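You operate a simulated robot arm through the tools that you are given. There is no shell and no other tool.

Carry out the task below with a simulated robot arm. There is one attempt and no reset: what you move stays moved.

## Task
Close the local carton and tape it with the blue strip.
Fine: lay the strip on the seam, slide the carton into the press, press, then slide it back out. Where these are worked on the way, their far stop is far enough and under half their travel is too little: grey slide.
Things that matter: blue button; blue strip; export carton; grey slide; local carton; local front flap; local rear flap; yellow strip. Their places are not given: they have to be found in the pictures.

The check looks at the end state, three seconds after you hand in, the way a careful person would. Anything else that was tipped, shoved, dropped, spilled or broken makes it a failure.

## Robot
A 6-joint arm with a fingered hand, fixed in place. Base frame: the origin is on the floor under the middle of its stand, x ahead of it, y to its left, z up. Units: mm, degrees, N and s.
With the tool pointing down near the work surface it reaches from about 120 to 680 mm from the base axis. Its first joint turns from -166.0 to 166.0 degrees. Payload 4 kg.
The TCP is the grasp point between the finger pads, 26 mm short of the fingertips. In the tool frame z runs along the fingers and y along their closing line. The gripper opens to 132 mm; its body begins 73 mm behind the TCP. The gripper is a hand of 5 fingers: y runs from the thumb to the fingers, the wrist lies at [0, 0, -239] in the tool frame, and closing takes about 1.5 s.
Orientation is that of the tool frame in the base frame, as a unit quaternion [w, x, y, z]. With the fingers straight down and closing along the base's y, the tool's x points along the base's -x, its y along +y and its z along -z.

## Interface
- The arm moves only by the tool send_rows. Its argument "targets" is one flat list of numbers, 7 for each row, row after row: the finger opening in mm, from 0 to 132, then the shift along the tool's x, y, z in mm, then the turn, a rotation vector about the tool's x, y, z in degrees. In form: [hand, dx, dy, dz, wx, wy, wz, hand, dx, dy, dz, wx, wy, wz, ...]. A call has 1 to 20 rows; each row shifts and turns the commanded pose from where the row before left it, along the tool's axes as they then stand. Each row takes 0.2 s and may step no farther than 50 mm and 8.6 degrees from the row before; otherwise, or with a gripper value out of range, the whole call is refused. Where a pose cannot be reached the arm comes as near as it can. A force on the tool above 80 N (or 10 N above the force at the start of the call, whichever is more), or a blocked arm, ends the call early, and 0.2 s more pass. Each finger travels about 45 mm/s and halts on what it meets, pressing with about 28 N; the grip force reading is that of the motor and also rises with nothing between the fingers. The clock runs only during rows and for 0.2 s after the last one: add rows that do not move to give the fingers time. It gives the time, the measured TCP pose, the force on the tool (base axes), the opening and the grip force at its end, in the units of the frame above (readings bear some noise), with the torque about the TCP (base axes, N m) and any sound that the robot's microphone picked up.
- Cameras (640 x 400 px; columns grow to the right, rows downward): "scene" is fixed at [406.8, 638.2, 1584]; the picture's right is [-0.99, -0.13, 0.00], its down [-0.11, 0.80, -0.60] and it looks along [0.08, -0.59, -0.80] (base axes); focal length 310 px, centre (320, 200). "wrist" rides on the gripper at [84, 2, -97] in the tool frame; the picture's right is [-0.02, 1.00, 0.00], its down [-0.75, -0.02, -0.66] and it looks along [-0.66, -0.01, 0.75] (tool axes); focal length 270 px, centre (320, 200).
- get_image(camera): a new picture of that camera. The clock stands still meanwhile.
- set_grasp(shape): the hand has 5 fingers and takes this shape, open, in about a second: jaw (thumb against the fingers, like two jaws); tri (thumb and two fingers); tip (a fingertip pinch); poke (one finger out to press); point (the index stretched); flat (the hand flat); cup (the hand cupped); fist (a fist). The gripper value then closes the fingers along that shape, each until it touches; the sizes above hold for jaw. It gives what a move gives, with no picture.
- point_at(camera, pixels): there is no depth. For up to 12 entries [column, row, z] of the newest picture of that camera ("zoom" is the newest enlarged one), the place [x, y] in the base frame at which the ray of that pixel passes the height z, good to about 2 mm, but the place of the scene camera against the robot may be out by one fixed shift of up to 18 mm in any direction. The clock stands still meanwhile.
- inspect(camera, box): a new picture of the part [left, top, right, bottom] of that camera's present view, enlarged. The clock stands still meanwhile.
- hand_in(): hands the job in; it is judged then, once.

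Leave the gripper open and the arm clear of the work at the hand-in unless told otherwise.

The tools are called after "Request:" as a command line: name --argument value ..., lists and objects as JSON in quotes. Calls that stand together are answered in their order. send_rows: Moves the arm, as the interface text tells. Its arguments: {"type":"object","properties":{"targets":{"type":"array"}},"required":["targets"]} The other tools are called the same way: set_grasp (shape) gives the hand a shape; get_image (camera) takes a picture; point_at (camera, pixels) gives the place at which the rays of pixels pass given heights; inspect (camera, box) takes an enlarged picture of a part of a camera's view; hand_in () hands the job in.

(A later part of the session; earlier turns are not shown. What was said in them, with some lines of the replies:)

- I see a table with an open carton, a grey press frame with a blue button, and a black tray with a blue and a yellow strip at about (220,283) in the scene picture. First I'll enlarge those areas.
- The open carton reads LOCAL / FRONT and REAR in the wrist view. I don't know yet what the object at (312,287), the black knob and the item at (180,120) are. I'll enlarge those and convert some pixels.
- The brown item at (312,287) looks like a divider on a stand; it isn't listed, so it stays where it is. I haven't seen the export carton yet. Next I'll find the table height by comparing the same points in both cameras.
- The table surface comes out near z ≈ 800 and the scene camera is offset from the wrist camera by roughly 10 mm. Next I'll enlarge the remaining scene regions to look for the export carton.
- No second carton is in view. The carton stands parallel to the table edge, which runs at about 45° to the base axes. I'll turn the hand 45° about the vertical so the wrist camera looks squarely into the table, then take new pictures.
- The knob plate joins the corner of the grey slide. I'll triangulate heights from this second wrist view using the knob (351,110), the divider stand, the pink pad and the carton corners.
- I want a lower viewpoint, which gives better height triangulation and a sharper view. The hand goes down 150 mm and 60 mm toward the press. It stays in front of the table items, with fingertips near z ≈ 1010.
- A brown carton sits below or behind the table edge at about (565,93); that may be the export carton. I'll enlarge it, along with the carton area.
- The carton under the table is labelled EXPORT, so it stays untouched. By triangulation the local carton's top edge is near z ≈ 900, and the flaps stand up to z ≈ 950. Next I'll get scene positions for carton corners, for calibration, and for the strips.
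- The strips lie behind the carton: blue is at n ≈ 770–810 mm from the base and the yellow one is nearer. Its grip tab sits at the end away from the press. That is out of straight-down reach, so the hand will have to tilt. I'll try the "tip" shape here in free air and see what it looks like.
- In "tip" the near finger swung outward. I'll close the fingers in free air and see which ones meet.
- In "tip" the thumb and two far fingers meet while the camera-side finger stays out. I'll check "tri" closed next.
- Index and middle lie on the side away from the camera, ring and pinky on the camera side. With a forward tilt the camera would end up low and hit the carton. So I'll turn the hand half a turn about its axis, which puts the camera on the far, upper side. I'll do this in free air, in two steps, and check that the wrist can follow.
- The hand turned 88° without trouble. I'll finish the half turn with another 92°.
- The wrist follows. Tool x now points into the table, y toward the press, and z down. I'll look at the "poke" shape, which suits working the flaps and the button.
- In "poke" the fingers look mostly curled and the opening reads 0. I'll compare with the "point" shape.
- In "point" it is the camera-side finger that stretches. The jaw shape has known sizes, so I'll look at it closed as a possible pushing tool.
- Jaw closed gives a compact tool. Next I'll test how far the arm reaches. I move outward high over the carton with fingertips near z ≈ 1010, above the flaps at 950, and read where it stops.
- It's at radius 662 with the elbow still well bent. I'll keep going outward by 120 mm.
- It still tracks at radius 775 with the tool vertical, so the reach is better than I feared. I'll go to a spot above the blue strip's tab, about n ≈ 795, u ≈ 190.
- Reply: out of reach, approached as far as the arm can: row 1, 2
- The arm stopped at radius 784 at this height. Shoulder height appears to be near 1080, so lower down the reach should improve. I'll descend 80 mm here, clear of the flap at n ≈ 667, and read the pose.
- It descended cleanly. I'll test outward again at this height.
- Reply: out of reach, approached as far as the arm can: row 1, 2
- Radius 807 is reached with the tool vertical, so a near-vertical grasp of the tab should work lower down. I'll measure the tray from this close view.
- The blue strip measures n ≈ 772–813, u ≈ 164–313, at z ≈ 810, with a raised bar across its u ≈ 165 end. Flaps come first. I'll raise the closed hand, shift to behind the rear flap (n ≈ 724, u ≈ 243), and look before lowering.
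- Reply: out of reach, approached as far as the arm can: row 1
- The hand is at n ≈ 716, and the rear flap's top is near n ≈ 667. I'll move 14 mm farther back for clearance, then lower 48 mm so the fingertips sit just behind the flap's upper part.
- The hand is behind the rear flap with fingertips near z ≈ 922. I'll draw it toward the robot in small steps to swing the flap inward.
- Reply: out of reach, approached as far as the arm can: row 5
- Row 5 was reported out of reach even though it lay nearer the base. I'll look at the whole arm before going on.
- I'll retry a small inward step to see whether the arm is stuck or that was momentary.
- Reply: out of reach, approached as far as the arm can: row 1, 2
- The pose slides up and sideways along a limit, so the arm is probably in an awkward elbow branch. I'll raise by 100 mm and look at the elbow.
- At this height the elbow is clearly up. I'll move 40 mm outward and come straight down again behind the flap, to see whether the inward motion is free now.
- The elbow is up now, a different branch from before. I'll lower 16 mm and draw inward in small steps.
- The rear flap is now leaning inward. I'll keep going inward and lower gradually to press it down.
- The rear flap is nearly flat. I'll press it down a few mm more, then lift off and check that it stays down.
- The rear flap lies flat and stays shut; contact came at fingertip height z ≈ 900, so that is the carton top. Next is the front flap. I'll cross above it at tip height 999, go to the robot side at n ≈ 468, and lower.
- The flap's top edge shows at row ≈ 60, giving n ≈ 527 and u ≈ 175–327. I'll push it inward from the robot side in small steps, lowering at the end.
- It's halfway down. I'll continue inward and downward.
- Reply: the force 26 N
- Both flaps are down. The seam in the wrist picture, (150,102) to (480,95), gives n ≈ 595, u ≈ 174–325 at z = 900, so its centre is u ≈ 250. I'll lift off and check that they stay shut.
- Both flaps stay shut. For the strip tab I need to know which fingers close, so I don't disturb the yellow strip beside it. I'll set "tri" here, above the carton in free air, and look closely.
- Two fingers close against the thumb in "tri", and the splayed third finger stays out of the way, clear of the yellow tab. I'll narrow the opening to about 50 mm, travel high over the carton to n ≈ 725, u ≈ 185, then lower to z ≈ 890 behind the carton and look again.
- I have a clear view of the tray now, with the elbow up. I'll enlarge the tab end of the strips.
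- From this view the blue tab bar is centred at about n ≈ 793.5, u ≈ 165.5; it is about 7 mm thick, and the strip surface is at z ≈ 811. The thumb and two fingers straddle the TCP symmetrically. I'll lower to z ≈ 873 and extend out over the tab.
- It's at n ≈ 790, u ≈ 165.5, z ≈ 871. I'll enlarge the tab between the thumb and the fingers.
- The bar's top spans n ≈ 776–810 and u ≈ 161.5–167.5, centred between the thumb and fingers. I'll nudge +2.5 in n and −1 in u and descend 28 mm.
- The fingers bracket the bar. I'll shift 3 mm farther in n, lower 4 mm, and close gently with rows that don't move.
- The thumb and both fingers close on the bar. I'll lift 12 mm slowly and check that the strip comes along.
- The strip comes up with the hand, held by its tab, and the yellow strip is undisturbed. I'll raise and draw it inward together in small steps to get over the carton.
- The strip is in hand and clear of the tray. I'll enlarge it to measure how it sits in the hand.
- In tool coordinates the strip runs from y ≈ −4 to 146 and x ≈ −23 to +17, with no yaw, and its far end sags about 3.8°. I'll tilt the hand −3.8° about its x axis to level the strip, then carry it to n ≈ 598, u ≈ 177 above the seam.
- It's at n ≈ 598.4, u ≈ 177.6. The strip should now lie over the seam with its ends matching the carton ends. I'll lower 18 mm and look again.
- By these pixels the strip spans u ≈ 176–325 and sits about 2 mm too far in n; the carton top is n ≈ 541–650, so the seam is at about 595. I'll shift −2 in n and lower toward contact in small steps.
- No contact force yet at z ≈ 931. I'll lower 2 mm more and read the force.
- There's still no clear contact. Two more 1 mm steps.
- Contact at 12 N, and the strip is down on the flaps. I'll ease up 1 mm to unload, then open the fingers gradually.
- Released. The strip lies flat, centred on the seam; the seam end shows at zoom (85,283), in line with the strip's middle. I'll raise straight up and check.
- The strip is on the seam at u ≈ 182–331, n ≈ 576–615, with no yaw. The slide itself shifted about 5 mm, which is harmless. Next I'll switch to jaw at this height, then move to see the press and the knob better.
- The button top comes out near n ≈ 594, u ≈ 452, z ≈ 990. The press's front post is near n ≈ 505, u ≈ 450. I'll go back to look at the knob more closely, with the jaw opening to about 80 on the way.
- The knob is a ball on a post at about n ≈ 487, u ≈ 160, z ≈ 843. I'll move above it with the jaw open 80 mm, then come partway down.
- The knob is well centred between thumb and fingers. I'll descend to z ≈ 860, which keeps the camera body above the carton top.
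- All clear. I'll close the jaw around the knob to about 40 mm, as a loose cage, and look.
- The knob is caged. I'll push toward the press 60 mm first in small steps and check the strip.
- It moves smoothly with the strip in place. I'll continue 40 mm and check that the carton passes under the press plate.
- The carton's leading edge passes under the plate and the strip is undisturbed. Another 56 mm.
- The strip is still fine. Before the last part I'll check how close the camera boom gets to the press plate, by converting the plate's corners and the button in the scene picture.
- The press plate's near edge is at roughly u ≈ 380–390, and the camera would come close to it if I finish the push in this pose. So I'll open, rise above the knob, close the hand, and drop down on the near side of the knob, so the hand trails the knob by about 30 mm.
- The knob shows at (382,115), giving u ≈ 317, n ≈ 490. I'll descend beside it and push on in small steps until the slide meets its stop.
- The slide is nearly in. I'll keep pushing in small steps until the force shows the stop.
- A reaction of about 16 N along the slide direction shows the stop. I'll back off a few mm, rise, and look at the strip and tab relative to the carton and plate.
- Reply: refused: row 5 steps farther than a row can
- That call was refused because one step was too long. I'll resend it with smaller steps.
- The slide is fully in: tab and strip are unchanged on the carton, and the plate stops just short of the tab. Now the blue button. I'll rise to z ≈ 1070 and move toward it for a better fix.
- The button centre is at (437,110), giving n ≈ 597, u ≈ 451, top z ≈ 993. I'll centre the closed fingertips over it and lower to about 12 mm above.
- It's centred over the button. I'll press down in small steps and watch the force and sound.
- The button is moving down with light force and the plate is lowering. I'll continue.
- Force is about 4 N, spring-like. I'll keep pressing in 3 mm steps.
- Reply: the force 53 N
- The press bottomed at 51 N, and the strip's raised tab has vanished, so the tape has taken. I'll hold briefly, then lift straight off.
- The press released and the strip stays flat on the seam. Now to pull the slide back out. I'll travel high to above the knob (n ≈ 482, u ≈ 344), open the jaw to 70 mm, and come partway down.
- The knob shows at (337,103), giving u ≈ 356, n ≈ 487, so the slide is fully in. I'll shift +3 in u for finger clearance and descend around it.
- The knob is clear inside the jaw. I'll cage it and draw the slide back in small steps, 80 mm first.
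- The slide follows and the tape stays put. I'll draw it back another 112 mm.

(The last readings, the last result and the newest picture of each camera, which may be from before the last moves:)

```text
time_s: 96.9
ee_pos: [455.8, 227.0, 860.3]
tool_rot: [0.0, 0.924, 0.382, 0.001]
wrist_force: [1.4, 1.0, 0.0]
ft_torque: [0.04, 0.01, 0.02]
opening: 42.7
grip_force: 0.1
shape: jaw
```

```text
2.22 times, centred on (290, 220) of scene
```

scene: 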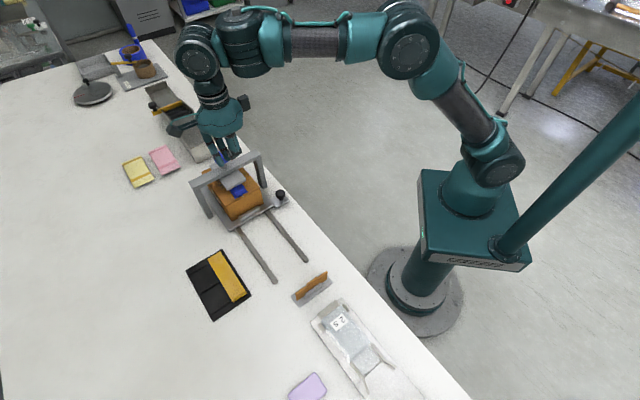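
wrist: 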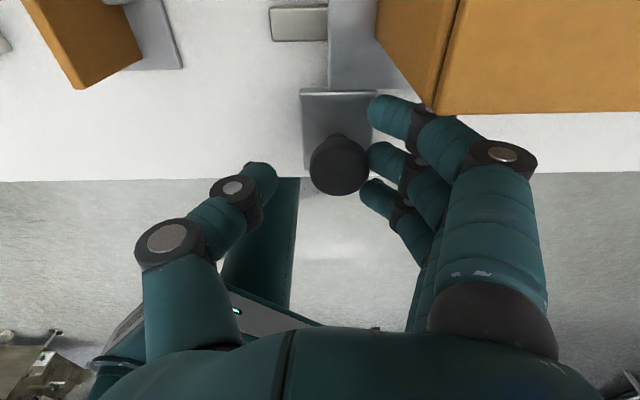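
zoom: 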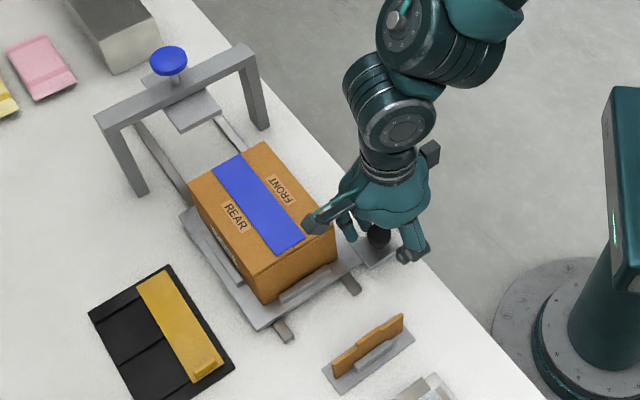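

The slide is almost back; it started about 12 mm farther out. I'll continue gently to the stop.

Request:
send_rows --targets '[42, 0, -4, 0, 0, 0, 0, 42, 0, -4, 0, 0, 0, 0, 42, 0, -3, 0, 0, 0, 0, 42, 0, 0, 0, 0, 0, 0]'

Request:
get_image --camera "wrist"

```text
time_s: 97.9
ee_pos: [447.0, 234.1, 859.8]
tool_rot: [-0.001, 0.924, 0.383, 0.0]
wrist_force: [1.2, 0.2, 1.5]
ft_torque: [-0.04, 0.02, 0.04]
opening: 42.8
grip_force: 0.1
shape: jaw
```

```text
taken
```

wrist: 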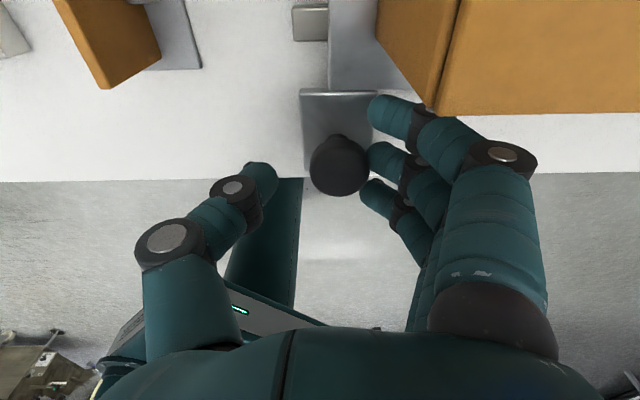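

No stop yet. A few more small steps.

Request:
send_rows --targets '[42, 0, -2, 0, 0, 0, 0, 42, 0, -2, 0, 0, 0, 0, 42, 0, -2, 0, 0, 0, 0, 42, 0, 0, 0, 0, 0, 0]'

Request:
get_image --camera "wrist"

```text
time_s: 98.9
ee_pos: [443.9, 238.8, 860.2]
tool_rot: [0.0, 0.924, 0.383, -0.001]
wrist_force: [0.8, 0.1, -0.5]
ft_torque: [-0.04, 0.0, -0.02]
opening: 42.8
grip_force: 0.1
shape: jaw
```

```text
taken
```

wrist: 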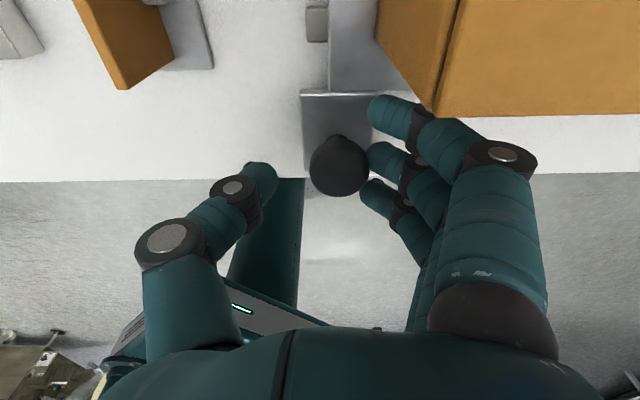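

The rail stub beyond the slide is now about as short as at the start. One more 3 mm nudge for the stop.

Request:
send_rows --targets '[42, 0, -1.5, 0, 0, 0, 0, 42, 0, -1.5, 0, 0, 0, 0, 42, 0, 0, 0, 0, 0, 0]'

```text
time_s: 99.7
ee_pos: [441.0, 241.0, 859.4]
tool_rot: [0.0, 0.924, 0.382, -0.001]
wrist_force: [2.1, -1.0, 0.1]
ft_torque: [-0.01, -0.03, 0.02]
opening: 43.1
grip_force: 0.0
shape: jaw
```

There's a slight rise in resistance. One more small step to confirm.

Request:
send_rows --targets '[42, 0, -1.5, 0, 0, 0, 0, 42, 0, -1, 0, 0, 0, 0, 42, 0, 0, 0, 0, 0, 0]'

Request:
get_image --camera "wrist"

```text
time_s: 100.5
ee_pos: [439.5, 241.7, 859.8]
tool_rot: [0.0, 0.924, 0.383, 0.0]
wrist_force: [4.2, -1.3, 2.2]
ft_torque: [-0.07, -0.11, 0.02]
opening: 43.8
grip_force: 0.2
shape: jaw
```

```text
taken
```

wrist: 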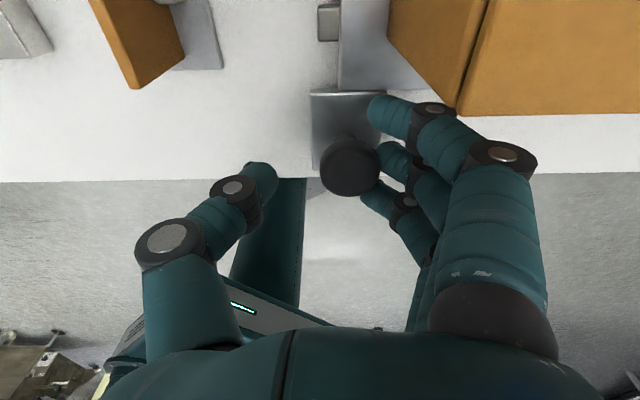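

The slide has stopped, since the fingers now give against the knob instead. I'll open the hand and rise straight up, clear of the knob.

Request:
send_rows --targets '[50, 0, 2, 0, 0, 0, 0, 70, 0, 3, 0, 0, 0, 0, 80, 0, 0, 0, 0, 0, 0, 80, 0, 0, 0, 0, 0, 0, 80, -2, 0, -20, 0, 0, 0, 80, 0, 0, -40, 0, 0, 0, 80, 0, 0, -40, 0, 0, 0, 80, 0, 0, -40, 0, 0, 0, 80, 0, 0, 0, 0, 0, 0]'

Request:
get_image --camera "wrist"

Request:
get_image --camera "scene"

```text
time_s: 102.5
ee_pos: [442.3, 237.5, 1000.0]
tool_rot: [0.0, 0.924, 0.382, 0.0]
wrist_force: [0.3, 0.2, -0.2]
ft_torque: [-0.03, 0.02, -0.02]
opening: 79.6
grip_force: 0.0
shape: jaw
```

```text
taken
```

wrist: 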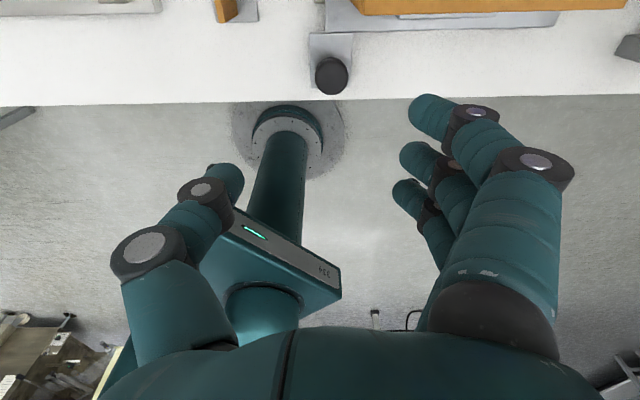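

```text
taken
```

scene: 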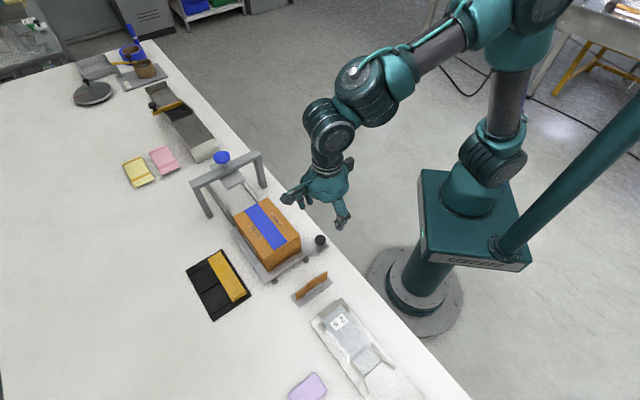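

The slide is back at its start place, with the knob at (320,240) as in the first picture, and the tape lies on the seam. I'll withdraw the arm toward the base with the hand open, then take a final close look.

Request:
send_rows --targets '[100, -30, 0, -30, 0, 0, 0, 132, -30, 0, -30, 0, 0, 0, 132, -30, 0, -30, 0, 0, 0, 132, 0, 0, -30, 0, 0, 0, 132, 0, 0, 0, 0, 0, 0]'

Request:
inspect --camera "scene" --box '[170, 140, 350, 330]'

Request:
get_image --camera "scene"

```text
time_s: 103.7
ee_pos: [378.2, 173.5, 1119.4]
tool_rot: [0.0, 0.924, 0.382, 0.0]
wrist_force: [0.0, 0.4, -0.5]
ft_torque: [0.01, -0.01, 0.02]
opening: 131.7
grip_force: 0.1
shape: jaw
```

```text
2.11 times, centred on (260, 235) of scene
```

zoom: 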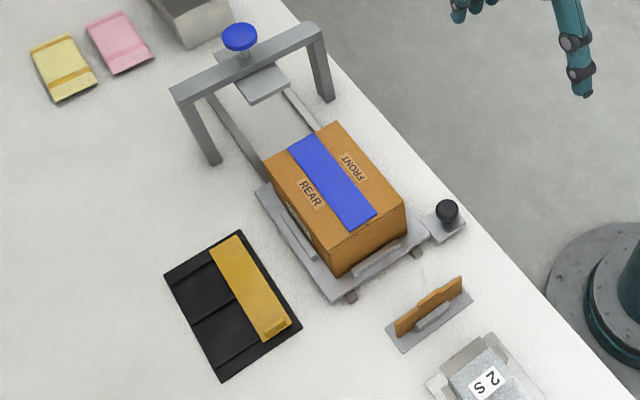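

```text
taken
```

scene: 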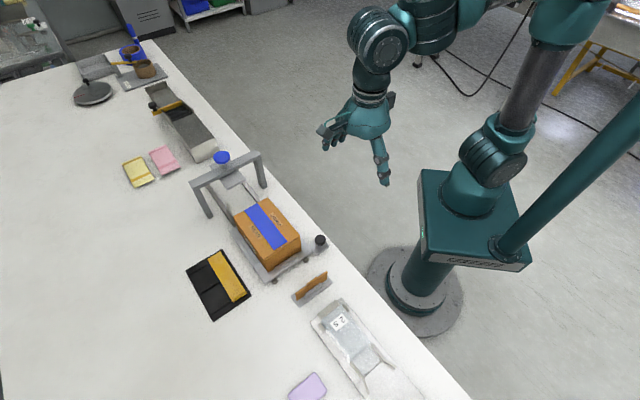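

The local carton is closed with the blue tape flat along the seam, and the slide is back out at its stop. The yellow strip, the divider and the other items in view are where they were. The export carton under the table was not touched, though this camera doesn't show it. The hand is open and clear of the work, so I'm handing in.

Request:
hand_in

```text
The job is handed in.
```

The local carton is closed and taped with the blue strip along its seam, and the job is handed in. The hand-in returned no result, so I don't know how the check came out.

- **Flaps:** both were folded shut and stayed down on their own.
- **Strip:** it was laid on the seam with no visible skew, about 3 mm off centre lengthwise. It stayed flat after the press.
- **Press:** I pushed the slide to its far stop and pressed the blue button until it bottomed at about 51 N. The strip's raised tab was gone afterwards, so I took the tape as stuck.
- **Slide:** it was drawn back until it stopped, with the knob where it was at the start.
- **Everything else:** in the last scene picture the yellow strip and the other items were in their starting places. The export carton under the table is out of that camera's view, but the arm never went near it.

At hand-in the hand was open and the arm was clear of the table.
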